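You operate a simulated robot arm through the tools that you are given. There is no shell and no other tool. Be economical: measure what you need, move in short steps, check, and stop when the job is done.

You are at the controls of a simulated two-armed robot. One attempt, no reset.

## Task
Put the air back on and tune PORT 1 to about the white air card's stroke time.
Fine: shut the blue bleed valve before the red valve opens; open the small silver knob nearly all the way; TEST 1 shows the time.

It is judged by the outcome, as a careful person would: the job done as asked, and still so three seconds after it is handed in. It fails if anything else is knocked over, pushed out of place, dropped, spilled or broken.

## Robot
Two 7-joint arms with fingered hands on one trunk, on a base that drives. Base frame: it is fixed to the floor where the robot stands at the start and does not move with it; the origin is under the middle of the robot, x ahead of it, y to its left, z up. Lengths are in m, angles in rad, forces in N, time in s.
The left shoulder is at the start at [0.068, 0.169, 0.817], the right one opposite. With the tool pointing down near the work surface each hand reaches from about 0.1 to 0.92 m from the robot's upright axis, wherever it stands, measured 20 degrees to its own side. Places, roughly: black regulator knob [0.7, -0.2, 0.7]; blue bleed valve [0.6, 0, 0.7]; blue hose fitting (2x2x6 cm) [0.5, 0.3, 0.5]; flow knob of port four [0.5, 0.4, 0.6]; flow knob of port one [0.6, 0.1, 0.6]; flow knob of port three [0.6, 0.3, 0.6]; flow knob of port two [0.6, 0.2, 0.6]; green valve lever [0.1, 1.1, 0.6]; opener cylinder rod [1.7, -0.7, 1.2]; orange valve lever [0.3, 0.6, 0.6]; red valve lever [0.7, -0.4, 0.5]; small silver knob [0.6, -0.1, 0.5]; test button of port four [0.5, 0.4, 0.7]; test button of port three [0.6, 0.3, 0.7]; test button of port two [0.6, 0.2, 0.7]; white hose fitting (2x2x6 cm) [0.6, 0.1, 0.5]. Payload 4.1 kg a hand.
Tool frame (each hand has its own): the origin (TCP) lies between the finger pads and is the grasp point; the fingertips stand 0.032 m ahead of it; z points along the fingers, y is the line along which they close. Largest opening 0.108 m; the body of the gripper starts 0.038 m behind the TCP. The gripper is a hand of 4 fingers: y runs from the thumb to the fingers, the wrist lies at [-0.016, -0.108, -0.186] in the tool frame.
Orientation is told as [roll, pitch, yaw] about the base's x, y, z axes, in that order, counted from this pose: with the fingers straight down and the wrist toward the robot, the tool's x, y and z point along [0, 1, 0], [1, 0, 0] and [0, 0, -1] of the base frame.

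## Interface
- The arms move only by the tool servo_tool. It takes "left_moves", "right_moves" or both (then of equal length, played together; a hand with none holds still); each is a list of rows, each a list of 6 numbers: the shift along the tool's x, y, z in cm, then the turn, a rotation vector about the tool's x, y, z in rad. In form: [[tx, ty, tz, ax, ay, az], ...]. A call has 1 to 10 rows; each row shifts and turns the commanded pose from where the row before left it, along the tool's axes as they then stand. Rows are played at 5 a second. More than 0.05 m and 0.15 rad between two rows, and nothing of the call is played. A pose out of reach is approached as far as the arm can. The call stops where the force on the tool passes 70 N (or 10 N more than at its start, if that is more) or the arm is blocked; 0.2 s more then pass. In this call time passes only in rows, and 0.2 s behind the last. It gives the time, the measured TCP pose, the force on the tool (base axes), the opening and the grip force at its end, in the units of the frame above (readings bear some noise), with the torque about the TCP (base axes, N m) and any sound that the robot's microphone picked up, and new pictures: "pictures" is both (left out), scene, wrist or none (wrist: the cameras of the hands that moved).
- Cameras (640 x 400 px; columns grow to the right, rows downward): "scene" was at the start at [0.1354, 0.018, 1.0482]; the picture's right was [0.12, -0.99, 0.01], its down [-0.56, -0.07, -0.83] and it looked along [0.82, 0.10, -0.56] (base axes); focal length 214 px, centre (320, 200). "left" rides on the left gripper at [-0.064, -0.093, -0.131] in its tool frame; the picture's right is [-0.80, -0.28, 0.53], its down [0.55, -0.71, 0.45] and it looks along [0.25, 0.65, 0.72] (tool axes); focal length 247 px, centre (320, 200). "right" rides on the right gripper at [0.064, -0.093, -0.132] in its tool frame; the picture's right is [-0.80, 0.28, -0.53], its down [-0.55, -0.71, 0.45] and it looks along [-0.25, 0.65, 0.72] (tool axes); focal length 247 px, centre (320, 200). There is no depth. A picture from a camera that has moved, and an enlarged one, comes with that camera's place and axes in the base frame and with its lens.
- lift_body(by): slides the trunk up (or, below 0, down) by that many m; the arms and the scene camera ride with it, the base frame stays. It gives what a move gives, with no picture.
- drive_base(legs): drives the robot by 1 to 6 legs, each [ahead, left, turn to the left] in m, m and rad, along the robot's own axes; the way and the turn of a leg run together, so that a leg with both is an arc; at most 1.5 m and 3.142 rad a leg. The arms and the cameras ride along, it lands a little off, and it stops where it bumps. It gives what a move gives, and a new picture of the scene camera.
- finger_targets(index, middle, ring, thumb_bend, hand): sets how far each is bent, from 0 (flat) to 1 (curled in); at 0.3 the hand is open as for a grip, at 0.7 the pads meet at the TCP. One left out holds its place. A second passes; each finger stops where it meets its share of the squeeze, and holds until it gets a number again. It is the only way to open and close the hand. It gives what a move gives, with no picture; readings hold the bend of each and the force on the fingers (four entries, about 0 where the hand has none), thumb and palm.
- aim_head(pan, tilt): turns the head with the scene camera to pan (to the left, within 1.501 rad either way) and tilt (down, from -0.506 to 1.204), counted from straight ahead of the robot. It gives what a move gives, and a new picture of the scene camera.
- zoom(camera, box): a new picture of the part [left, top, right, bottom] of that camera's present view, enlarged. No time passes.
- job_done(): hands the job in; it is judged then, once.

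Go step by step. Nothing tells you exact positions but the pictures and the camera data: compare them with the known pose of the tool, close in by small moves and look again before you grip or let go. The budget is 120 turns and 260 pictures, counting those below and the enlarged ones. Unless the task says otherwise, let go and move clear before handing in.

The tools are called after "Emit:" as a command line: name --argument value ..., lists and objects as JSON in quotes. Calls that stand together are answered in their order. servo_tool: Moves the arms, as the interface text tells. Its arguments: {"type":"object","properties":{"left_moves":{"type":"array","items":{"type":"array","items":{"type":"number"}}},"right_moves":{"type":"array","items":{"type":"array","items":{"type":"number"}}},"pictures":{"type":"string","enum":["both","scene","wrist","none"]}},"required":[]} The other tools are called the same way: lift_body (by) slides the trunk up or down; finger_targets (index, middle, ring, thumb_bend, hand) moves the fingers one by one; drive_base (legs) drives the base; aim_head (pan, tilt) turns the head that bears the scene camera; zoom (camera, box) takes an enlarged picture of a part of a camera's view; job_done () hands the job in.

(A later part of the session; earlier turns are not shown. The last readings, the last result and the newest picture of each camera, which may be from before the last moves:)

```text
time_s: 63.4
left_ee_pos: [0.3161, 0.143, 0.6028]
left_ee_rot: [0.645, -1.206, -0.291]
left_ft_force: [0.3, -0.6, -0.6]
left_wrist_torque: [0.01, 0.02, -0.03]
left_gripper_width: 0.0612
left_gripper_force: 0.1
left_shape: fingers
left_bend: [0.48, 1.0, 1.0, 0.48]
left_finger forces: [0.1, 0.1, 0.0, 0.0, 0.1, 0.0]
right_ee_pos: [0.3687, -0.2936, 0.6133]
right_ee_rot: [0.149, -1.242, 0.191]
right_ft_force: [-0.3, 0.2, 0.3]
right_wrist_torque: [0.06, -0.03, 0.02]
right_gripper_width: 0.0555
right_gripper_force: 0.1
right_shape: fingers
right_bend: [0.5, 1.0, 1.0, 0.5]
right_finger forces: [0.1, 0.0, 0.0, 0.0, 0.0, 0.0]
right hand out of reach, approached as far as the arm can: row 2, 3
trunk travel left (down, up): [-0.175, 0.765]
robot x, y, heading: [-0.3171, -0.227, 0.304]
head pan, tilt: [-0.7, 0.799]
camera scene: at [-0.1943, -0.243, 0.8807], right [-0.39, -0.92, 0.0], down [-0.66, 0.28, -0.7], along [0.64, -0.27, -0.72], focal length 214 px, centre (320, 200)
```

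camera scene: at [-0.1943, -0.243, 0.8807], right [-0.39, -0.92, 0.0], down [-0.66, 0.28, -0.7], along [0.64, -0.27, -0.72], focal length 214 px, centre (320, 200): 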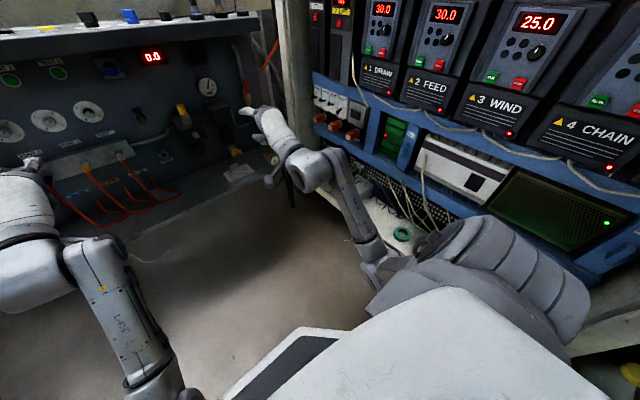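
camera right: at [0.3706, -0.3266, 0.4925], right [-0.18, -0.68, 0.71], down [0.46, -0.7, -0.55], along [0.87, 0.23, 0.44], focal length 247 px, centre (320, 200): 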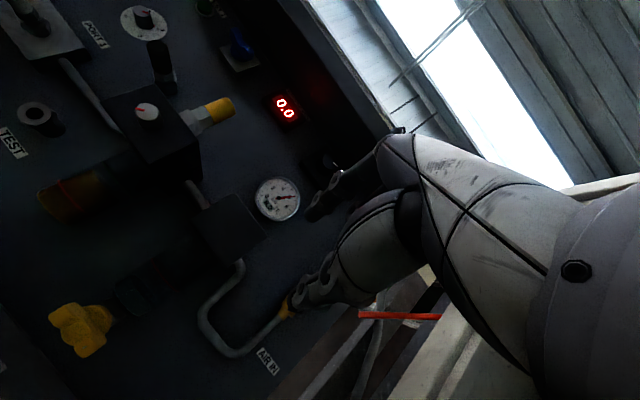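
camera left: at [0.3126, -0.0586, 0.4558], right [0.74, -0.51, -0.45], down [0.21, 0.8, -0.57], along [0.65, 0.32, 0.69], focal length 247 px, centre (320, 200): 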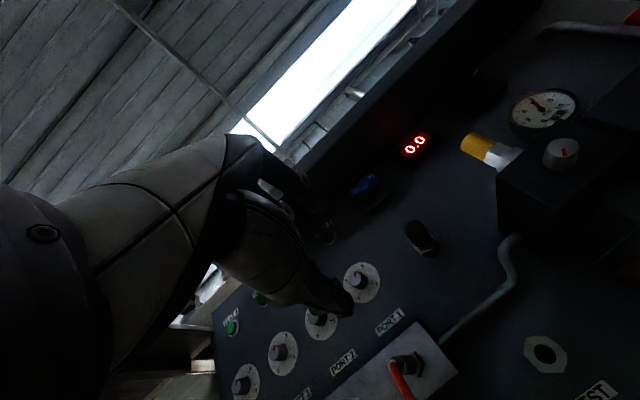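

The elbow is inboard. Mirroring what worked on the left, I'll yaw the right hand to point inward so the elbow swings out, then move left.

Emit:
servo_tool --right_moves '[[0, 0, 0, 0, 0.132, -0.045], [0, 0, 0, 0, 0.132, -0.045], [0, 0, 0, 0.05, 0.132, -0.045], [3, 0, 0, 0.05, 0, 0], [3, 0, 0, 0.05, 0, 0], [3, 0, 0, 0, 0, 0]]' --pictures "scene"

```text
time_s: 64.8
left_ee_pos: [0.3149, 0.1423, 0.602]
left_ee_rot: [0.644, -1.207, -0.29]
left_ft_force: [0.2, 0.4, -0.6]
left_wrist_torque: [-0.02, 0.01, 0.01]
left_gripper_width: 0.0609
left_gripper_force: 0.0
left_shape: fingers
left_bend: [0.48, 1.0, 1.0, 0.48]
left_finger forces: [0.0, 0.0, 0.0, 0.1, 0.1, 0.0]
right_ee_pos: [0.3101, -0.2268, 0.6189]
right_ee_rot: [0.101, -1.114, 0.643]
right_ft_force: [-0.4, 0.6, 0.7]
right_wrist_torque: [0.02, 0.01, -0.01]
right_gripper_width: 0.0556
right_gripper_force: 0.1
right_shape: fingers
right_bend: [0.5, 1.0, 1.0, 0.5]
right_finger forces: [0.0, 0.0, 0.0, 0.0, 0.0, 0.0]
trunk travel left (down, up): [-0.175, 0.765]
robot x, y, heading: [-0.314, -0.2289, 0.303]
head pan, tilt: [-0.7, 0.799]
camera scene: at [-0.1943, -0.2431, 0.8807], right [-0.39, -0.92, 0.0], down [-0.66, 0.28, -0.7], along [0.64, -0.27, -0.72], focal length 214 px, centre (320, 200)
```

scene: 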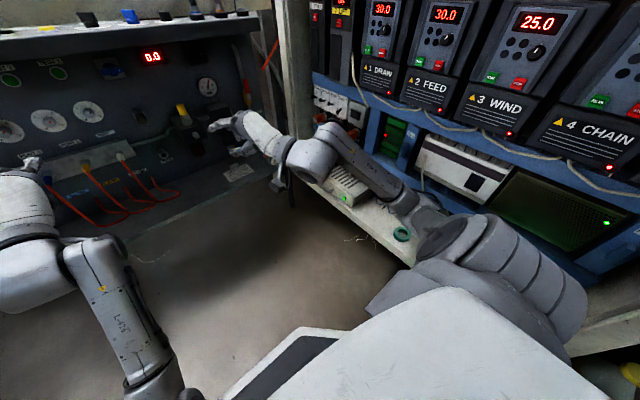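

Emit:
servo_tool --right_moves '[[-0.9, 0, 3.5, 0, 0, 0], [-0.9, 0, 3.5, 0, 0, 0], [-0.9, 0, 3.5, 0, 0, 0], [-0.9, 0, 3.5, 0, 0, 0], [-0.9, 0, 3.0, 0, 0, 0], [0, 0, 0, -0.005, -0.11, 0.055], [0, 0, 0, -0.005, -0.11, 0.055]]' --pictures "wrist"

Emit:
aim_head --pan 0.0 --tilt 0.4

Emit:
zoom --camera "scene" --box '[310, 180, 410, 242]'

Emit:
zoom --camera "right" --box '[140, 120, 360, 260]'

```text
time_s: 66.4
left_ee_pos: [0.3149, 0.1428, 0.6025]
left_ee_rot: [0.645, -1.207, -0.29]
left_ft_force: [0.1, -0.7, 0.0]
left_wrist_torque: [0.01, 0.01, 0.04]
left_gripper_width: 0.061
left_gripper_force: 0.2
left_shape: fingers
left_bend: [0.48, 1.0, 1.0, 0.48]
left_finger forces: [0.1, 0.0, 0.1, 0.1, 0.1, 0.0]
right_ee_pos: [0.4544, -0.1617, 0.5397]
right_ee_rot: [0.108, -1.111, 0.398]
right_ft_force: [0.4, -0.1, 0.2]
right_wrist_torque: [-0.01, -0.02, 0.0]
right_gripper_width: 0.0554
right_gripper_force: 0.0
right_shape: fingers
right_bend: [0.5, 1.0, 1.0, 0.5]
right_finger forces: [0.0, 0.0, 0.0, 0.1, 0.0, 0.0]
right hand out of reach, approached as far as the arm can: row 7
trunk travel left (down, up): [-0.175, 0.765]
robot x, y, heading: [-0.3143, -0.2279, 0.303]
head pan, tilt: [-0.7, 0.799]
camera right: at [0.283, -0.1797, 0.5177], right [0.08, -0.89, 0.45], down [0.32, -0.41, -0.86], along [0.94, 0.21, 0.25], focal length 247 px, centre (320, 200)
```

right: 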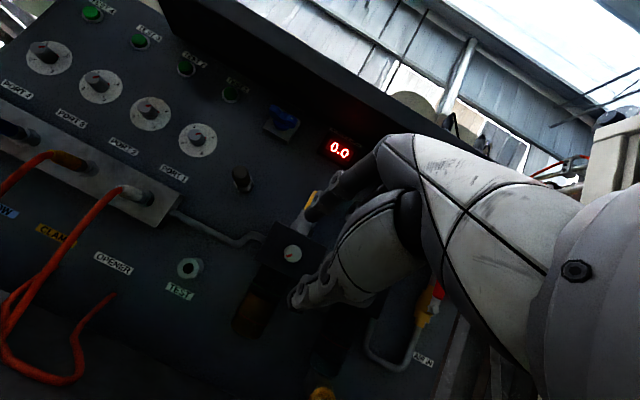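

```text
time_s: 67.5
left_ee_pos: [0.3155, 0.1424, 0.6029]
left_ee_rot: [0.645, -1.205, -0.289]
left_ft_force: [-0.3, -1.2, -0.2]
left_wrist_torque: [0.0, 0.02, -0.02]
left_gripper_width: 0.0607
left_gripper_force: 0.2
left_shape: fingers
left_bend: [0.48, 1.0, 1.0, 0.48]
left_finger forces: [0.1, 0.0, 0.1, 0.0, 0.0, 0.0]
right_ee_pos: [0.4547, -0.1621, 0.5397]
right_ee_rot: [0.108, -1.109, 0.402]
right_ft_force: [1.0, -0.5, 0.1]
right_wrist_torque: [0.02, -0.01, 0.0]
right_gripper_width: 0.0552
right_gripper_force: 0.1
right_shape: fingers
right_bend: [0.5, 1.0, 1.0, 0.5]
right_finger forces: [0.0, 0.0, 0.0, 0.1, 0.1, 0.1]
trunk travel left (down, up): [-0.175, 0.765]
robot x, y, heading: [-0.3149, -0.2305, 0.306]
head pan, tilt: [0.0, 0.4]
camera scene: at [-0.1802, -0.1842, 0.9157], right [0.3, -0.95, 0.0], down [-0.37, -0.12, -0.92], along [0.88, 0.27, -0.39], focal length 214 px, centre (320, 200)
```

scene: 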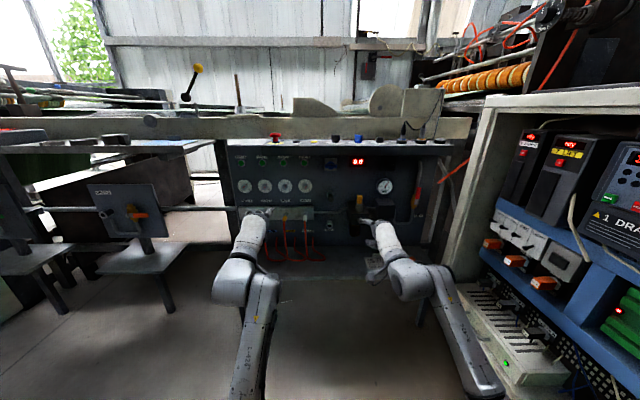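

```text
6.40 times, centred on (360, 211) of scene
camera zoom: at [-0.1802, -0.1842, 0.9157], right [0.3, -0.95, 0.0], down [-0.37, -0.12, -0.92], along [0.88, 0.27, -0.39], focal length 1373 px, centre (64, 130)
```

zoom: 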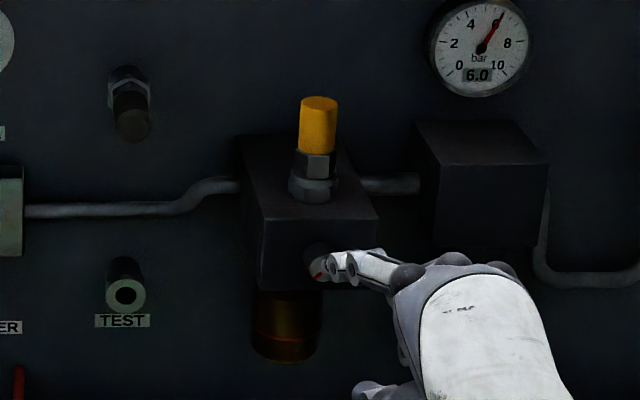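

```text
2.86 times, centred on (250, 190) of right
camera zoom: at [0.2828, -0.1794, 0.5178], right [0.08, -0.89, 0.45], down [0.32, -0.4, -0.86], along [0.94, 0.21, 0.25], focal length 706 px, centre (520, 229)
```

zoom: 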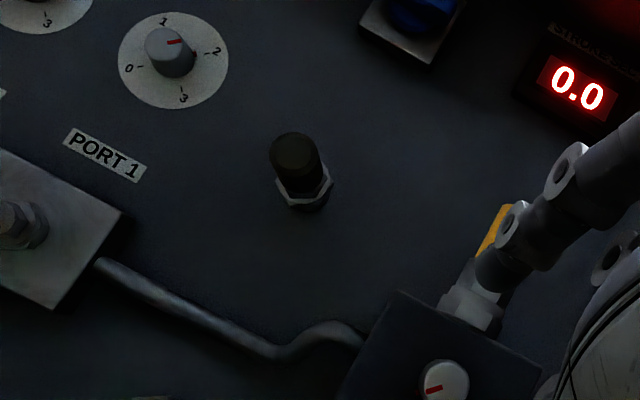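

The right hand is in front of the knob with a good posture. I'll level the tool a bit more so thumb and index can both straddle it.

Emit:
servo_tool --right_moves '[[0, 0, -1, -0.12, 0, 0], [0, 0, 0, -0.12, 0, 0], [0, 0, 0, -0.12, 0, 0]]' --pictures "none"

Emit:
zoom --camera "scene" --box '[310, 180, 410, 242]'

Emit:
zoom --camera "right" --box '[180, 150, 400, 290]'

```text
time_s: 68.3
left_ee_pos: [0.3153, 0.1424, 0.6026]
left_ee_rot: [0.645, -1.206, -0.29]
left_ft_force: [-0.2, 0.5, 0.0]
left_wrist_torque: [-0.02, 0.01, 0.01]
left_gripper_width: 0.061
left_gripper_force: 0.0
left_shape: fingers
left_bend: [0.48, 1.0, 1.0, 0.48]
left_finger forces: [0.0, 0.0, 0.0, 0.0, 0.0, 0.1]
right_ee_pos: [0.4573, -0.1911, 0.5461]
right_ee_rot: [0.463, -1.464, 0.039]
right_ft_force: [0.1, 0.0, -0.3]
right_wrist_torque: [-0.02, 0.02, 0.01]
right_gripper_width: 0.0558
right_gripper_force: 0.1
right_shape: fingers
right_bend: [0.5, 1.0, 1.0, 0.5]
right_finger forces: [0.1, 0.0, 0.0, 0.0, 0.1, 0.0]
right hand out of reach, approached as far as the arm can: row 1, 2, 3
trunk travel left (down, up): [-0.175, 0.765]
robot x, y, heading: [-0.3183, -0.2305, 0.298]
head pan, tilt: [0.0, 0.4]
```

```text
6.40 times, centred on (360, 211) of scene
camera zoom: at [-0.1802, -0.1841, 0.9158], right [0.3, -0.95, 0.0], down [-0.37, -0.12, -0.92], along [0.88, 0.27, -0.39], focal length 1373 px, centre (64, 130)
```

zoom: 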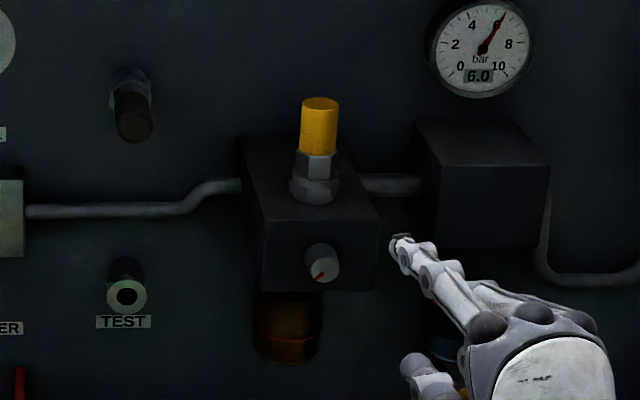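

```text
2.86 times, centred on (290, 220) of right
camera zoom: at [0.301, -0.1971, 0.4702], right [-0.05, -0.95, 0.29], down [0.58, -0.27, -0.77], along [0.81, 0.13, 0.57], focal length 706 px, centre (406, 143)
```

zoom: 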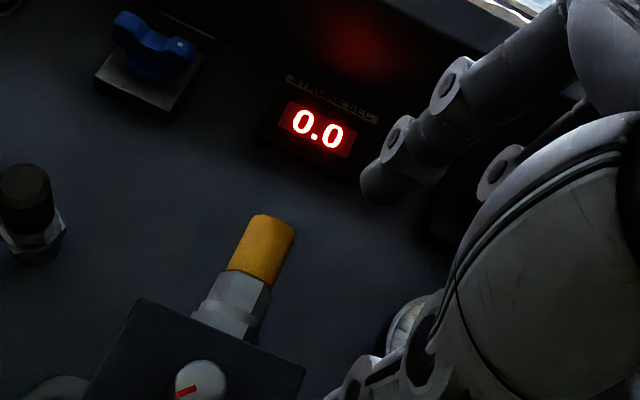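

Level orientation works best with the hand outboard of its shoulder. I'll retract the left hand and shift the base left 0.13 m more so the silver knob sits there for the right arm.

Emit:
servo_tool --left_moves '[[0, 1, -3, 0, 0, 0], [0, 1, -3, 0, 0, 0]]' --right_moves '[[0, 0, -3, 0, 0, 0], [0, 0, -3, 0, 0, 0]]' --pictures "none"

Emit:
drive_base --legs '[[0, 0.14, 0]]'

Emit:
zoom --camera "scene" --box '[340, 180, 440, 242]'

```text
time_s: 68.9
left_ee_pos: [0.2697, 0.1194, 0.6393]
left_ee_rot: [0.645, -1.207, -0.288]
left_ft_force: [-0.6, 0.7, -0.4]
left_wrist_torque: [-0.01, -0.03, -0.02]
left_gripper_width: 0.061
left_gripper_force: 0.1
left_shape: fingers
left_bend: [0.48, 1.0, 1.0, 0.48]
left_finger forces: [0.1, 0.1, 0.0, 0.0, 0.0, 0.0]
right_ee_pos: [0.4046, -0.218, 0.5526]
right_ee_rot: [0.461, -1.463, 0.029]
right_ft_force: [-0.7, 0.1, -1.2]
right_wrist_torque: [0.0, -0.04, 0.0]
right_gripper_width: 0.0556
right_gripper_force: 0.0
right_shape: fingers
right_bend: [0.5, 1.0, 1.0, 0.5]
right_finger forces: [0.1, 0.1, 0.0, 0.0, 0.0, 0.1]
trunk travel left (down, up): [-0.175, 0.765]
robot x, y, heading: [-0.3127, -0.2313, 0.305]
head pan, tilt: [0.0, 0.4]
```

```text
time_s: 70.2
left_ee_pos: [0.2274, 0.252, 0.6375]
left_ee_rot: [0.645, -1.206, -0.288]
left_ft_force: [-0.3, 0.3, 0.6]
left_wrist_torque: [-0.01, 0.0, 0.0]
left_gripper_width: 0.0607
left_gripper_force: 0.2
left_shape: fingers
left_bend: [0.48, 1.0, 1.0, 0.48]
left_finger forces: [0.0, 0.0, 0.0, 0.0, 0.0, 0.0]
right_ee_pos: [0.364, -0.0856, 0.5522]
right_ee_rot: [0.461, -1.462, 0.03]
right_ft_force: [0.2, -0.6, 0.4]
right_wrist_torque: [-0.02, 0.0, 0.01]
right_gripper_width: 0.0557
right_gripper_force: 0.0
right_shape: fingers
right_bend: [0.5, 1.0, 1.0, 0.5]
right_finger forces: [0.0, 0.0, 0.0, 0.0, 0.0, 0.1]
trunk travel left (down, up): [-0.175, 0.765]
robot x, y, heading: [-0.3591, -0.0983, 0.302]
head pan, tilt: [0.0, 0.4]
camera scene: at [-0.2213, -0.0528, 0.9158], right [0.3, -0.95, 0.0], down [-0.37, -0.12, -0.92], along [0.88, 0.28, -0.39], focal length 214 px, centre (320, 200)
```

scene: 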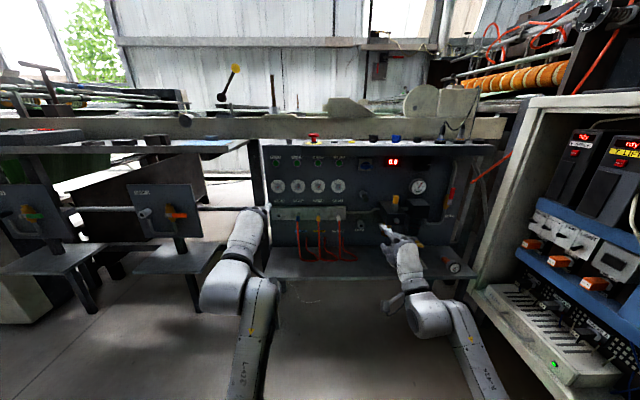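

```text
6.40 times, centred on (390, 211) of scene
camera zoom: at [-0.2213, -0.0528, 0.9158], right [0.3, -0.95, 0.0], down [-0.37, -0.12, -0.92], along [0.88, 0.28, -0.39], focal length 1373 px, centre (-128, 130)
```

zoom: 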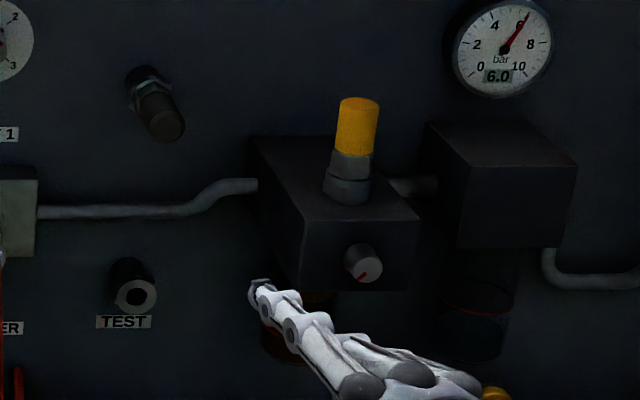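

Emit:
servo_tool --right_moves '[[-2.65, -0.36, 2.35, 0, 0, 0], [-2.65, -0.36, 2.35, 0, 0, 0], [-2.65, -0.36, 2.35, 0, 0, 0], [-2.65, -0.36, 2.35, 0, 0, 0], [0, 0, 0, -0.04, -0.09, 0], [0, 0, 0, -0.04, -0.09, 0]]' --pictures "wrist"

Emit:
zoom --camera "scene" --box '[340, 180, 440, 242]'

Emit:
zoom --camera "right" --box '[180, 150, 400, 290]'

```text
time_s: 71.6
left_ee_pos: [0.2276, 0.2518, 0.6382]
left_ee_rot: [0.645, -1.206, -0.287]
left_ft_force: [0.0, -0.1, -0.5]
left_wrist_torque: [0.0, 0.03, 0.01]
left_gripper_width: 0.061
left_gripper_force: 0.0
left_shape: fingers
left_bend: [0.48, 1.0, 1.0, 0.48]
left_finger forces: [0.1, 0.0, 0.0, 0.0, 0.2, 0.1]
right_ee_pos: [0.4956, -0.1355, 0.5245]
right_ee_rot: [0.74, -1.514, -0.385]
right_ft_force: [0.0, 0.0, -1.0]
right_wrist_torque: [0.03, 0.03, -0.01]
right_gripper_width: 0.0556
right_gripper_force: 0.1
right_shape: fingers
right_bend: [0.5, 1.0, 1.0, 0.5]
right_finger forces: [0.0, 0.1, 0.0, 0.0, 0.0, 0.0]
right hand out of reach, approached as far as the arm can: row 6
trunk travel left (down, up): [-0.175, 0.765]
robot x, y, heading: [-0.3578, -0.0989, 0.299]
head pan, tilt: [0.0, 0.4]
camera right: at [0.3436, -0.1195, 0.4406], right [-0.21, -0.94, 0.27], down [0.57, -0.34, -0.74], along [0.79, 0.0, 0.61], focal length 247 px, centre (320, 200)
```

right: 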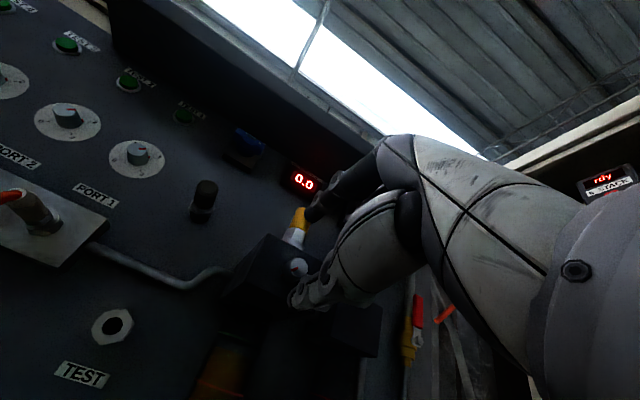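

```text
6.40 times, centred on (390, 211) of scene
camera zoom: at [-0.2213, -0.0528, 0.9158], right [0.3, -0.95, 0.0], down [-0.37, -0.12, -0.92], along [0.88, 0.28, -0.39], focal length 1373 px, centre (-128, 130)
```

zoom: 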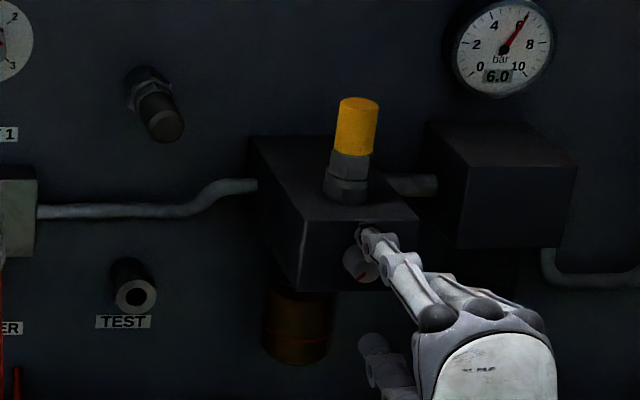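

```text
2.86 times, centred on (290, 220) of right
camera zoom: at [0.3436, -0.1195, 0.4406], right [-0.21, -0.94, 0.27], down [0.57, -0.34, -0.74], along [0.79, 0.0, 0.61], focal length 706 px, centre (406, 143)
```

zoom: 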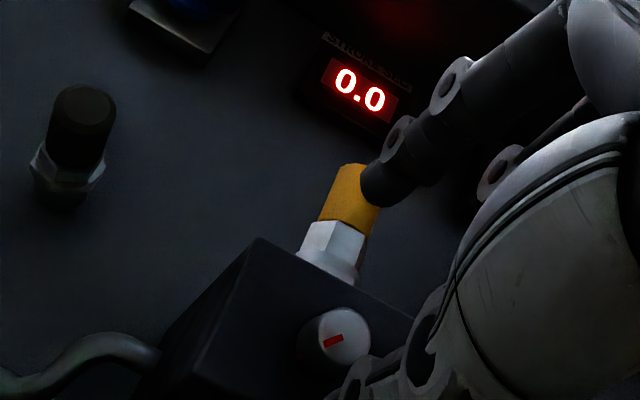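

Well aligned. Advancing to straddle the knob.

Emit:
servo_tool --right_moves '[[-0.1, 0, 1.7, 0, 0, 0], [-0.1, 0, 1.6, 0, 0, 0], [-0.1, 0, 1.4, 0, 0, 0]]' --pictures "none"

Emit:
zoom --camera "scene" --box '[360, 195, 424, 235]'

Emit:
zoom --camera "right" --box '[180, 150, 400, 290]'

```text
time_s: 72.4
left_ee_pos: [0.2286, 0.2518, 0.6387]
left_ee_rot: [0.644, -1.207, -0.289]
left_ft_force: [0.0, 0.2, -1.1]
left_wrist_torque: [0.0, -0.05, -0.01]
left_gripper_width: 0.061
left_gripper_force: 0.1
left_shape: fingers
left_bend: [0.48, 1.0, 1.0, 0.48]
left_finger forces: [0.0, 0.1, 0.0, 0.1, 0.1, 0.0]
right_ee_pos: [0.538, -0.1207, 0.5213]
right_ee_rot: [0.738, -1.513, -0.382]
right_ft_force: [0.0, 0.3, 0.0]
right_wrist_torque: [0.03, 0.01, 0.02]
right_gripper_width: 0.0556
right_gripper_force: 0.0
right_shape: fingers
right_bend: [0.5, 1.0, 1.0, 0.5]
right_finger forces: [0.1, 0.0, 0.0, 0.1, 0.0, 0.1]
trunk travel left (down, up): [-0.175, 0.765]
robot x, y, heading: [-0.3567, -0.1015, 0.302]
head pan, tilt: [0.0, 0.4]
```

```text
10.00 times, centred on (392, 215) of scene
camera zoom: at [-0.2213, -0.0528, 0.9158], right [0.3, -0.95, 0.0], down [-0.37, -0.12, -0.92], along [0.88, 0.28, -0.39], focal length 2145 px, centre (-400, 50)
```

zoom: 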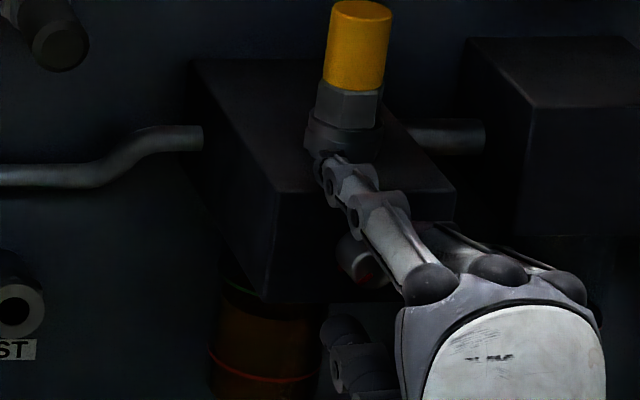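

```text
2.86 times, centred on (290, 220) of right
camera zoom: at [0.387, -0.1054, 0.4371], right [-0.2, -0.94, 0.27], down [0.57, -0.34, -0.74], along [0.79, 0.0, 0.61], focal length 706 px, centre (406, 143)
```

zoom: 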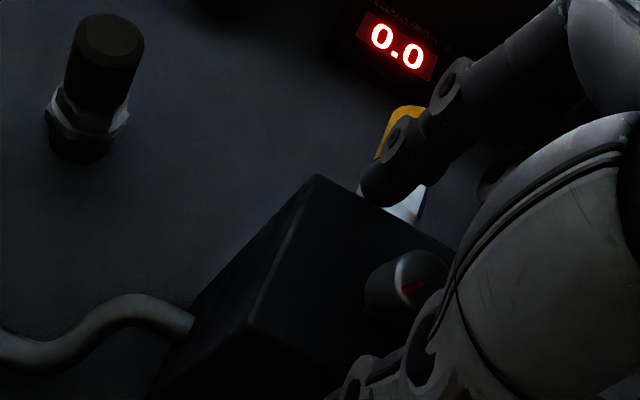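

The index and thumb straddle the knob but are laterally offset. I'll back out, add the middle finger for a broader top pad, and come in again.

Emit:
servo_tool --right_moves '[[0, 0, -2.5, 0, 0, 0], [0, 0, -2.5, 0, 0, 0]]' --pictures "none"

Emit:
finger_targets --hand "right" --index 0.53 --middle 0.53 --thumb_bend 0.53

Emit:
servo_tool --right_moves '[[-0.1, 0.1, 2.5, 0, 0, 0], [-0.1, 0.1, 2.5, 0, 0, 0]]' --pictures "none"

Emit:
zoom --camera "scene" --box '[360, 195, 424, 235]'

Emit:
zoom --camera "right" --box '[240, 170, 400, 270]'

```text
time_s: 73.0
left_ee_pos: [0.2282, 0.2518, 0.6381]
left_ee_rot: [0.645, -1.206, -0.287]
left_ft_force: [0.3, -0.2, -0.5]
left_wrist_torque: [0.01, -0.04, -0.01]
left_gripper_width: 0.061
left_gripper_force: 0.0
left_shape: fingers
left_bend: [0.48, 1.0, 1.0, 0.48]
left_finger forces: [0.0, 0.0, 0.1, 0.0, 0.0, 0.0]
right_ee_pos: [0.4905, -0.1419, 0.5219]
right_ee_rot: [0.734, -1.514, -0.375]
right_ft_force: [-0.3, -0.1, -0.8]
right_wrist_torque: [0.0, -0.02, -0.02]
right_gripper_width: 0.0557
right_gripper_force: 0.1
right_shape: fingers
right_bend: [0.5, 1.0, 1.0, 0.5]
right_finger forces: [0.0, 0.0, 0.0, 0.0, 0.0, 0.0]
trunk travel left (down, up): [-0.175, 0.765]
robot x, y, heading: [-0.3561, -0.0976, 0.305]
head pan, tilt: [0.0, 0.4]
```

```text
time_s: 74.0
left_ee_pos: [0.2286, 0.2515, 0.6378]
left_ee_rot: [0.645, -1.207, -0.289]
left_ft_force: [0.5, 0.3, 0.1]
left_wrist_torque: [-0.03, 0.01, -0.02]
left_gripper_width: 0.0613
left_gripper_force: 0.2
left_shape: fingers
left_bend: [0.48, 1.0, 1.0, 0.48]
left_finger forces: [0.0, 0.0, 0.0, 0.0, 0.0, 0.0]
right_ee_pos: [0.4918, -0.1414, 0.5243]
right_ee_rot: [0.74, -1.513, -0.383]
right_ft_force: [0.0, -0.7, 0.9]
right_wrist_torque: [0.0, -0.01, -0.03]
right_gripper_width: 0.048
right_gripper_force: 0.1
right_shape: fingers
right_bend: [0.53, 0.53, 1.0, 0.53]
right_finger forces: [0.0, 0.0, 0.0, 0.1, 0.1, 0.1]
trunk travel left (down, up): [-0.175, 0.765]
robot x, y, heading: [-0.3553, -0.1005, 0.3]
head pan, tilt: [0.0, 0.4]
```

```text
time_s: 74.6
left_ee_pos: [0.2275, 0.2526, 0.6384]
left_ee_rot: [0.643, -1.206, -0.288]
left_ft_force: [0.3, 0.1, 0.2]
left_wrist_torque: [0.02, 0.01, 0.01]
left_gripper_width: 0.0611
left_gripper_force: 0.1
left_shape: fingers
left_bend: [0.48, 1.0, 1.0, 0.48]
left_finger forces: [0.0, 0.0, 0.1, 0.0, 0.0, 0.0]
right_ee_pos: [0.5405, -0.1241, 0.5237]
right_ee_rot: [0.738, -1.514, -0.379]
right_ft_force: [-1.3, 0.1, 0.3]
right_wrist_torque: [0.01, 0.0, 0.0]
right_gripper_width: 0.0499
right_gripper_force: 1.2
right_shape: fingers
right_bend: [0.53, 0.52, 1.0, 0.52]
right_finger forces: [0.5, 0.8, 0.0, 0.0, 1.3, 0.1]
trunk travel left (down, up): [-0.175, 0.765]
robot x, y, heading: [-0.3543, -0.0993, 0.308]
head pan, tilt: [0.0, 0.4]
```

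```text
10.00 times, centred on (392, 215) of scene
camera zoom: at [-0.2215, -0.0528, 0.9158], right [0.3, -0.95, 0.0], down [-0.37, -0.12, -0.92], along [0.88, 0.28, -0.39], focal length 2145 px, centre (-400, 50)
```

zoom: 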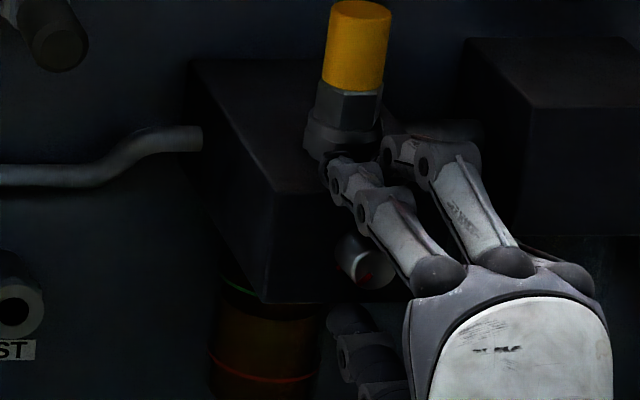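

```text
4.00 times, centred on (320, 220) of right
camera zoom: at [0.3896, -0.1079, 0.4394], right [-0.2, -0.94, 0.27], down [0.57, -0.34, -0.74], along [0.79, 0.0, 0.61], focal length 988 px, centre (320, 120)
```

zoom: 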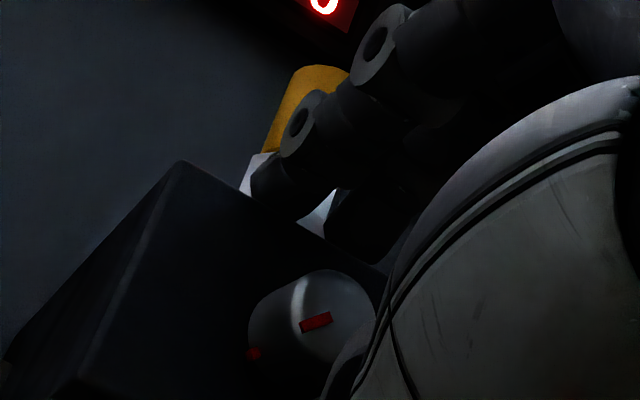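

The tips just touch the block face. Backing off 3 mm and closing on the knob.

Emit:
servo_tool --right_moves '[[0, 0, -0.35, 0, 0, 0]]' --pictures "none"

Emit:
finger_targets --hand "right" --index 0.68 --middle 0.68 --thumb_bend 0.68

Emit:
zoom --camera "scene" --box '[360, 195, 424, 235]'

Emit:
zoom --camera "right" --box '[240, 170, 400, 270]'

```text
time_s: 75.0
left_ee_pos: [0.2291, 0.2525, 0.6386]
left_ee_rot: [0.643, -1.206, -0.289]
left_ft_force: [0.5, -0.3, -0.3]
left_wrist_torque: [0.04, 0.01, -0.01]
left_gripper_width: 0.061
left_gripper_force: 0.1
left_shape: fingers
left_bend: [0.48, 1.0, 1.0, 0.48]
left_finger forces: [0.1, 0.0, 0.0, 0.0, 0.0, 0.0]
right_ee_pos: [0.5368, -0.1233, 0.5247]
right_ee_rot: [0.738, -1.514, -0.379]
right_ft_force: [0.9, 0.0, 0.2]
right_wrist_torque: [0.01, -0.01, -0.01]
right_gripper_width: 0.0495
right_gripper_force: 0.6
right_shape: fingers
right_bend: [0.53, 0.53, 1.0, 0.52]
right_finger forces: [0.2, 0.4, 0.0, 0.0, 0.3, 0.0]
trunk travel left (down, up): [-0.175, 0.765]
robot x, y, heading: [-0.3554, -0.0983, 0.304]
head pan, tilt: [0.0, 0.4]
```

```text
time_s: 76.0
left_ee_pos: [0.2271, 0.2512, 0.6397]
left_ee_rot: [0.647, -1.208, -0.288]
left_ft_force: [0.0, -0.7, -0.8]
left_wrist_torque: [-0.01, 0.02, 0.03]
left_gripper_width: 0.061
left_gripper_force: 0.0
left_shape: fingers
left_bend: [0.48, 1.0, 1.0, 0.48]
left_finger forces: [0.1, 0.1, 0.0, 0.0, 0.1, 0.1]
right_ee_pos: [0.5367, -0.1244, 0.5266]
right_ee_rot: [0.783, -1.517, -0.425]
right_ft_force: [-2.7, -3.9, 14.1]
right_wrist_torque: [0.21, -0.42, -0.07]
right_gripper_width: 0.0353
right_gripper_force: 13.0
right_shape: fingers
right_bend: [0.57, 0.58, 1.0, 0.61]
right_finger forces: [8.5, 9.4, 0.0, 0.0, 8.0, 0.0]
trunk travel left (down, up): [-0.175, 0.765]
robot x, y, heading: [-0.3579, -0.095, 0.301]
head pan, tilt: [0.0, 0.4]
```

```text
10.00 times, centred on (392, 215) of scene
camera zoom: at [-0.223, -0.053, 0.9162], right [0.3, -0.95, 0.0], down [-0.37, -0.12, -0.92], along [0.88, 0.28, -0.39], focal length 2145 px, centre (-400, 50)
```

zoom: 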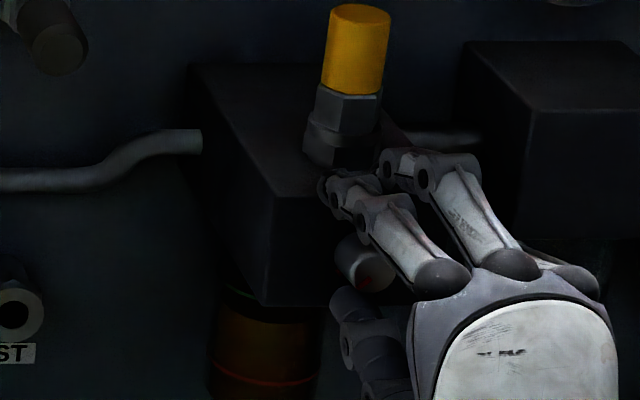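

```text
4.00 times, centred on (320, 220) of right
camera zoom: at [0.3852, -0.1087, 0.442], right [-0.21, -0.94, 0.27], down [0.58, -0.34, -0.74], along [0.79, 0.0, 0.61], focal length 988 px, centre (320, 120)
```

zoom: 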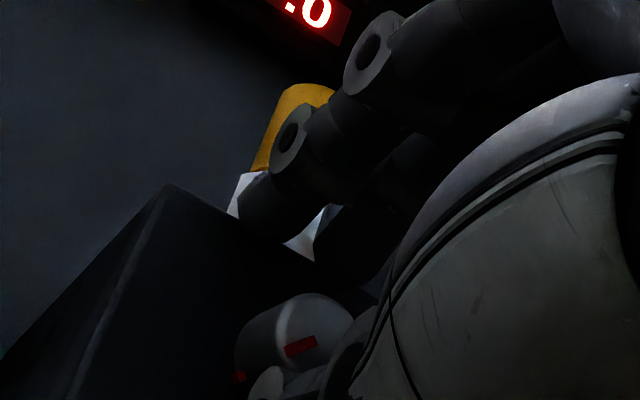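

The fingers were resting on the block's top edge. Opening, retreating 9 mm, and closing again in front of the block.

Emit:
finger_targets --hand "right" --index 0.53 --middle 0.53 --thumb_bend 0.53

Emit:
servo_tool --right_moves '[[0.2, -0.3, -0.9, 0, 0, 0]]' --pictures "none"

Emit:
finger_targets --hand "right" --index 0.68 --middle 0.68 --thumb_bend 0.68

Emit:
zoom --camera "scene" --box '[360, 195, 424, 235]'

Emit:
zoom --camera "right" --box '[240, 170, 400, 270]'

```text
time_s: 77.0
left_ee_pos: [0.2278, 0.2522, 0.638]
left_ee_rot: [0.647, -1.206, -0.29]
left_ft_force: [-0.5, 0.3, -0.3]
left_wrist_torque: [-0.04, -0.05, 0.01]
left_gripper_width: 0.061
left_gripper_force: 0.1
left_shape: fingers
left_bend: [0.48, 1.0, 1.0, 0.48]
left_finger forces: [0.0, 0.0, 0.1, 0.0, 0.0, 0.0]
right_ee_pos: [0.5376, -0.1226, 0.5242]
right_ee_rot: [0.746, -1.513, -0.386]
right_ft_force: [-7.3, -0.9, 2.7]
right_wrist_torque: [-0.06, 0.11, 0.04]
right_gripper_width: 0.0428
right_gripper_force: 3.4
right_shape: fingers
right_bend: [0.53, 0.53, 1.0, 0.56]
right_finger forces: [0.2, 0.3, 0.0, 0.0, 7.4, 0.0]
trunk travel left (down, up): [-0.175, 0.765]
robot x, y, heading: [-0.3588, -0.098, 0.304]
head pan, tilt: [0.0, 0.4]
```

```text
time_s: 77.4
left_ee_pos: [0.2276, 0.2519, 0.6392]
left_ee_rot: [0.644, -1.205, -0.288]
left_ft_force: [0.6, -0.6, 0.6]
left_wrist_torque: [0.01, 0.01, -0.02]
left_gripper_width: 0.0608
left_gripper_force: 0.0
left_shape: fingers
left_bend: [0.48, 1.0, 1.0, 0.48]
left_finger forces: [0.0, 0.1, 0.0, 0.1, 0.0, 0.0]
right_ee_pos: [0.5281, -0.126, 0.5214]
right_ee_rot: [0.742, -1.514, -0.384]
right_ft_force: [0.0, 0.1, -0.1]
right_wrist_torque: [-0.01, 0.01, 0.02]
right_gripper_width: 0.0476
right_gripper_force: 0.0
right_shape: fingers
right_bend: [0.53, 0.53, 1.0, 0.53]
right_finger forces: [0.1, 0.0, 0.0, 0.0, 0.0, 0.0]
trunk travel left (down, up): [-0.175, 0.765]
robot x, y, heading: [-0.3591, -0.099, 0.3]
head pan, tilt: [0.0, 0.4]
```

```text
time_s: 78.4
left_ee_pos: [0.2279, 0.2525, 0.6378]
left_ee_rot: [0.643, -1.208, -0.288]
left_ft_force: [0.8, 0.1, -0.2]
left_wrist_torque: [0.02, -0.01, -0.02]
left_gripper_width: 0.0611
left_gripper_force: 0.1
left_shape: fingers
left_bend: [0.48, 1.0, 1.0, 0.48]
left_finger forces: [0.0, 0.0, 0.1, 0.0, 0.1, 0.0]
right_ee_pos: [0.5269, -0.1265, 0.5215]
right_ee_rot: [0.746, -1.513, -0.389]
right_ft_force: [0.4, 0.6, 2.6]
right_wrist_torque: [0.01, -0.03, 0.02]
right_gripper_width: 0.0109
right_gripper_force: 2.7
right_shape: fingers
right_bend: [0.68, 0.65, 1.0, 0.66]
right_finger forces: [0.1, 3.6, 0.0, 0.0, 1.5, 0.0]
trunk travel left (down, up): [-0.175, 0.765]
robot x, y, heading: [-0.3582, -0.0978, 0.302]
head pan, tilt: [0.0, 0.4]
```

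```text
10.00 times, centred on (392, 215) of scene
camera zoom: at [-0.2215, -0.0527, 0.9158], right [0.3, -0.95, 0.0], down [-0.37, -0.12, -0.92], along [0.88, 0.28, -0.39], focal length 2145 px, centre (-400, 50)
```

zoom: 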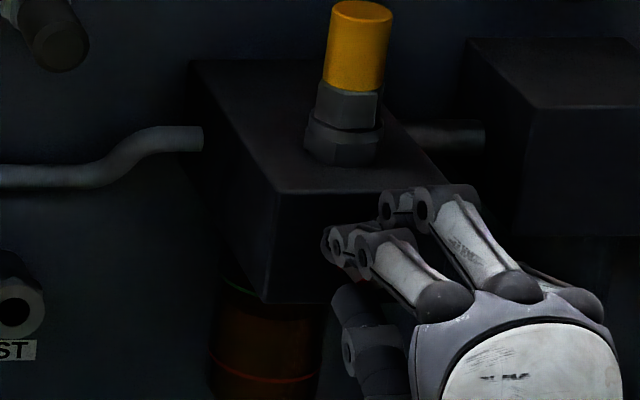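

```text
4.00 times, centred on (320, 220) of right
camera zoom: at [0.3762, -0.1094, 0.4371], right [-0.2, -0.94, 0.27], down [0.57, -0.34, -0.74], along [0.79, 0.0, 0.61], focal length 988 px, centre (320, 120)
```

zoom: 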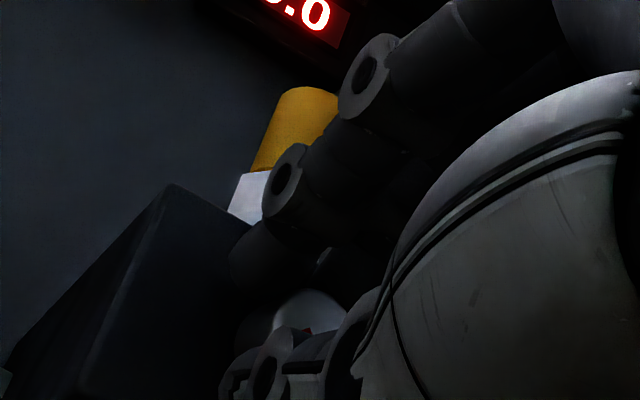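

The middle finger and thumb now hold the knob, with the index just beside it. I'll try a clockwise turn.

Emit:
finger_targets --hand "right" --middle 0.72 --thumb_bend 0.72

Emit:
servo_tool --right_moves '[[0, 0, 0, 0, 0, 0.12], [0, 0, 0, 0, 0, 0.12], [0, 0, 0, 0, 0, 0.12], [0, 0, 0, 0, 0, 0.12]]' --pictures "none"

Emit:
zoom --camera "scene" --box '[360, 195, 424, 235]'

Emit:
zoom --camera "right" --box '[240, 170, 400, 270]'

```text
time_s: 79.4
left_ee_pos: [0.2284, 0.2525, 0.6387]
left_ee_rot: [0.644, -1.205, -0.288]
left_ft_force: [-0.1, 0.7, 0.7]
left_wrist_torque: [-0.03, 0.04, 0.02]
left_gripper_width: 0.0609
left_gripper_force: 0.1
left_shape: fingers
left_bend: [0.48, 1.0, 1.0, 0.48]
left_finger forces: [0.1, 0.0, 0.0, 0.0, 0.0, 0.0]
right_ee_pos: [0.5277, -0.1248, 0.5214]
right_ee_rot: [0.743, -1.514, -0.385]
right_ft_force: [4.2, 0.5, 2.5]
right_wrist_torque: [0.0, -0.1, -0.03]
right_gripper_width: 0.0099
right_gripper_force: 6.6
right_shape: fingers
right_bend: [0.68, 0.64, 1.0, 0.67]
right_finger forces: [0.3, 7.9, 0.0, 0.0, 5.1, 0.0]
trunk travel left (down, up): [-0.175, 0.765]
robot x, y, heading: [-0.3541, -0.0986, 0.299]
head pan, tilt: [0.0, 0.4]
```

```text
time_s: 80.4
left_ee_pos: [0.228, 0.2511, 0.6379]
left_ee_rot: [0.646, -1.205, -0.288]
left_ft_force: [-0.3, 0.1, -0.6]
left_wrist_torque: [-0.02, -0.04, -0.03]
left_gripper_width: 0.0608
left_gripper_force: 0.0
left_shape: fingers
left_bend: [0.48, 1.0, 1.0, 0.48]
left_finger forces: [0.0, 0.1, 0.1, 0.0, 0.0, 0.0]
right_ee_pos: [0.5273, -0.1253, 0.522]
right_ee_rot: [1.486, -1.049, -1.138]
right_ft_force: [5.4, 0.7, 5.1]
right_wrist_torque: [0.02, -0.19, 0.0]
right_gripper_width: 0.0092
right_gripper_force: 6.6
right_shape: fingers
right_bend: [0.67, 0.63, 1.0, 0.68]
right_finger forces: [1.4, 7.7, 0.1, 0.1, 4.2, 0.1]
trunk travel left (down, up): [-0.175, 0.765]
robot x, y, heading: [-0.3576, -0.0958, 0.306]
head pan, tilt: [0.0, 0.4]
```

```text
10.00 times, centred on (392, 215) of scene
camera zoom: at [-0.2216, -0.0527, 0.9159], right [0.3, -0.95, 0.0], down [-0.37, -0.12, -0.92], along [0.88, 0.28, -0.39], focal length 2145 px, centre (-400, 50)
```

zoom: 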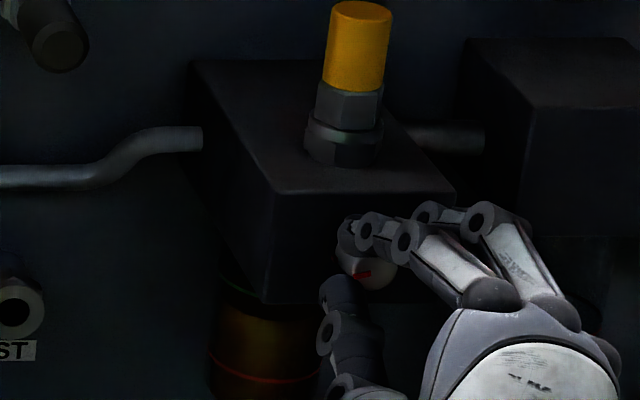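

```text
4.00 times, centred on (320, 220) of right
camera zoom: at [0.365, -0.0768, 0.4791], right [-0.21, -0.97, -0.13], down [0.43, 0.03, -0.9], along [0.88, -0.25, 0.41], focal length 988 px, centre (320, 120)
```

zoom: 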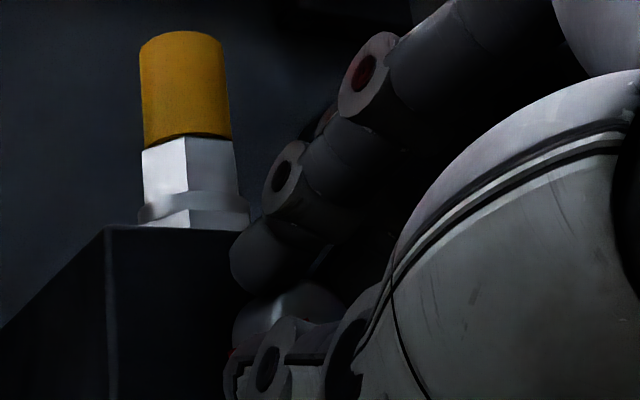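

The mark turned clockwise with the hand. Continuing this stroke.

Emit:
servo_tool --right_moves '[[0, 0, 0, 0, 0, 0.13], [0, 0, 0, 0, 0, 0.13], [0, 0, 0, 0, 0, 0.13], [0, 0, 0, 0, 0, 0.13]]' --pictures "scene"

Emit:
zoom --camera "scene" --box '[360, 195, 424, 235]'

```text
time_s: 81.4
left_ee_pos: [0.2279, 0.2522, 0.639]
left_ee_rot: [0.646, -1.206, -0.288]
left_ft_force: [-0.4, -1.1, 0.9]
left_wrist_torque: [0.03, 0.0, -0.02]
left_gripper_width: 0.0611
left_gripper_force: 0.0
left_shape: fingers
left_bend: [0.48, 1.0, 1.0, 0.48]
left_finger forces: [0.0, 0.0, 0.1, 0.1, 0.0, 0.1]
right_ee_pos: [0.5269, -0.1256, 0.5222]
right_ee_rot: [1.523, -0.53, -1.189]
right_ft_force: [2.2, 1.3, 9.4]
right_wrist_torque: [0.07, -0.27, -0.01]
right_gripper_width: 0.0099
right_gripper_force: 8.0
right_shape: fingers
right_bend: [0.66, 0.63, 1.0, 0.69]
right_finger forces: [4.5, 6.6, 0.0, 0.0, 4.9, 0.1]
trunk travel left (down, up): [-0.175, 0.765]
robot x, y, heading: [-0.3586, -0.0977, 0.306]
head pan, tilt: [0.0, 0.4]
camera scene: at [-0.2223, -0.0527, 0.916], right [0.3, -0.95, 0.0], down [-0.37, -0.12, -0.92], along [0.88, 0.28, -0.39], focal length 214 px, centre (320, 200)
```

scene: 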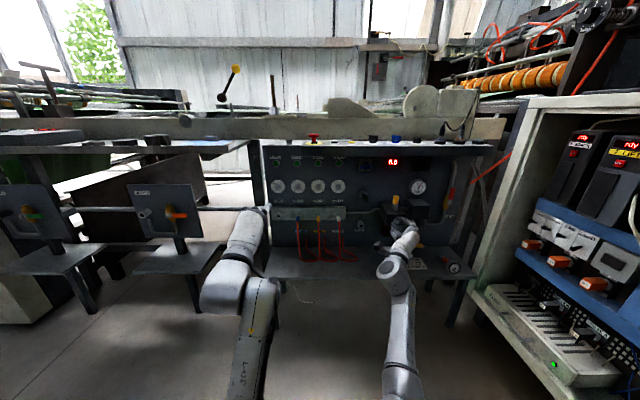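

```text
10.00 times, centred on (392, 215) of scene
camera zoom: at [-0.2223, -0.0527, 0.916], right [0.3, -0.95, 0.0], down [-0.37, -0.12, -0.92], along [0.88, 0.28, -0.39], focal length 2145 px, centre (-400, 50)
```

zoom: 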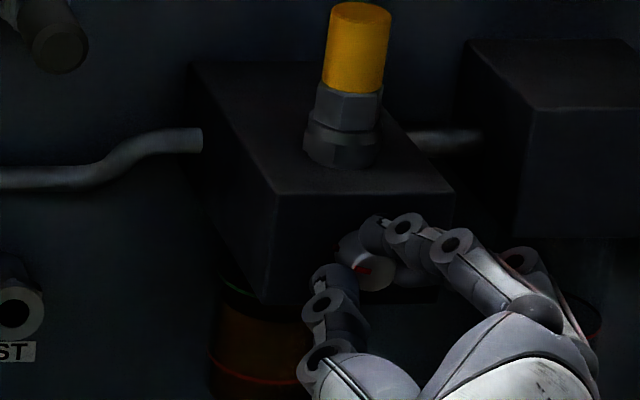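

Emit:
servo_tool --right_moves '[[0, 0, 0, 0, 0, 0.13], [0, 0, 0, 0, 0, 0.13], [0, 0, 0, 0, 0, 0.13], [0, 0, 0, 0, 0, 0.13]]' --pictures "none"

Emit:
zoom --camera "scene" --box '[360, 195, 424, 235]'

```text
time_s: 82.6
left_ee_pos: [0.227, 0.2525, 0.6391]
left_ee_rot: [0.645, -1.207, -0.288]
left_ft_force: [0.1, -0.4, 0.5]
left_wrist_torque: [0.0, 0.01, 0.03]
left_gripper_width: 0.0609
left_gripper_force: 0.1
left_shape: fingers
left_bend: [0.48, 1.0, 1.0, 0.48]
left_finger forces: [0.1, 0.1, 0.1, 0.0, 0.1, 0.0]
right_ee_pos: [0.5646, -0.1914, 0.5375]
right_ee_rot: [1.554, -0.066, -1.285]
right_ft_force: [0.1, 0.5, -0.1]
right_wrist_torque: [0.04, -0.02, 0.03]
right_gripper_width: 0.0027
right_gripper_force: 0.2
right_shape: fingers
right_bend: [0.68, 0.72, 1.0, 0.72]
right_finger forces: [0.0, 0.0, 0.0, 0.1, 0.1, 0.0]
right hand out of reach, approached as far as the arm can: row 3, 4
trunk travel left (down, up): [-0.175, 0.765]
robot x, y, heading: [-0.3579, -0.0962, 0.304]
head pan, tilt: [0.0, 0.4]
stopped in row 4 (right hand): the arm was blocked; the commanded pose is now the measured one
```

```text
10.00 times, centred on (392, 215) of scene
camera zoom: at [-0.2214, -0.0527, 0.9158], right [0.3, -0.95, 0.0], down [-0.37, -0.12, -0.92], along [0.88, 0.28, -0.39], focal length 2145 px, centre (-400, 50)
```

zoom: 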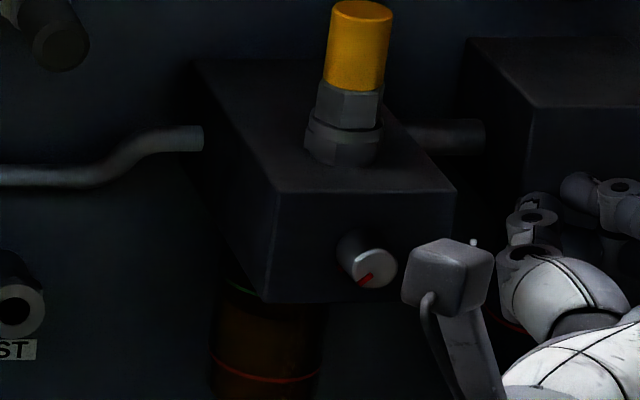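

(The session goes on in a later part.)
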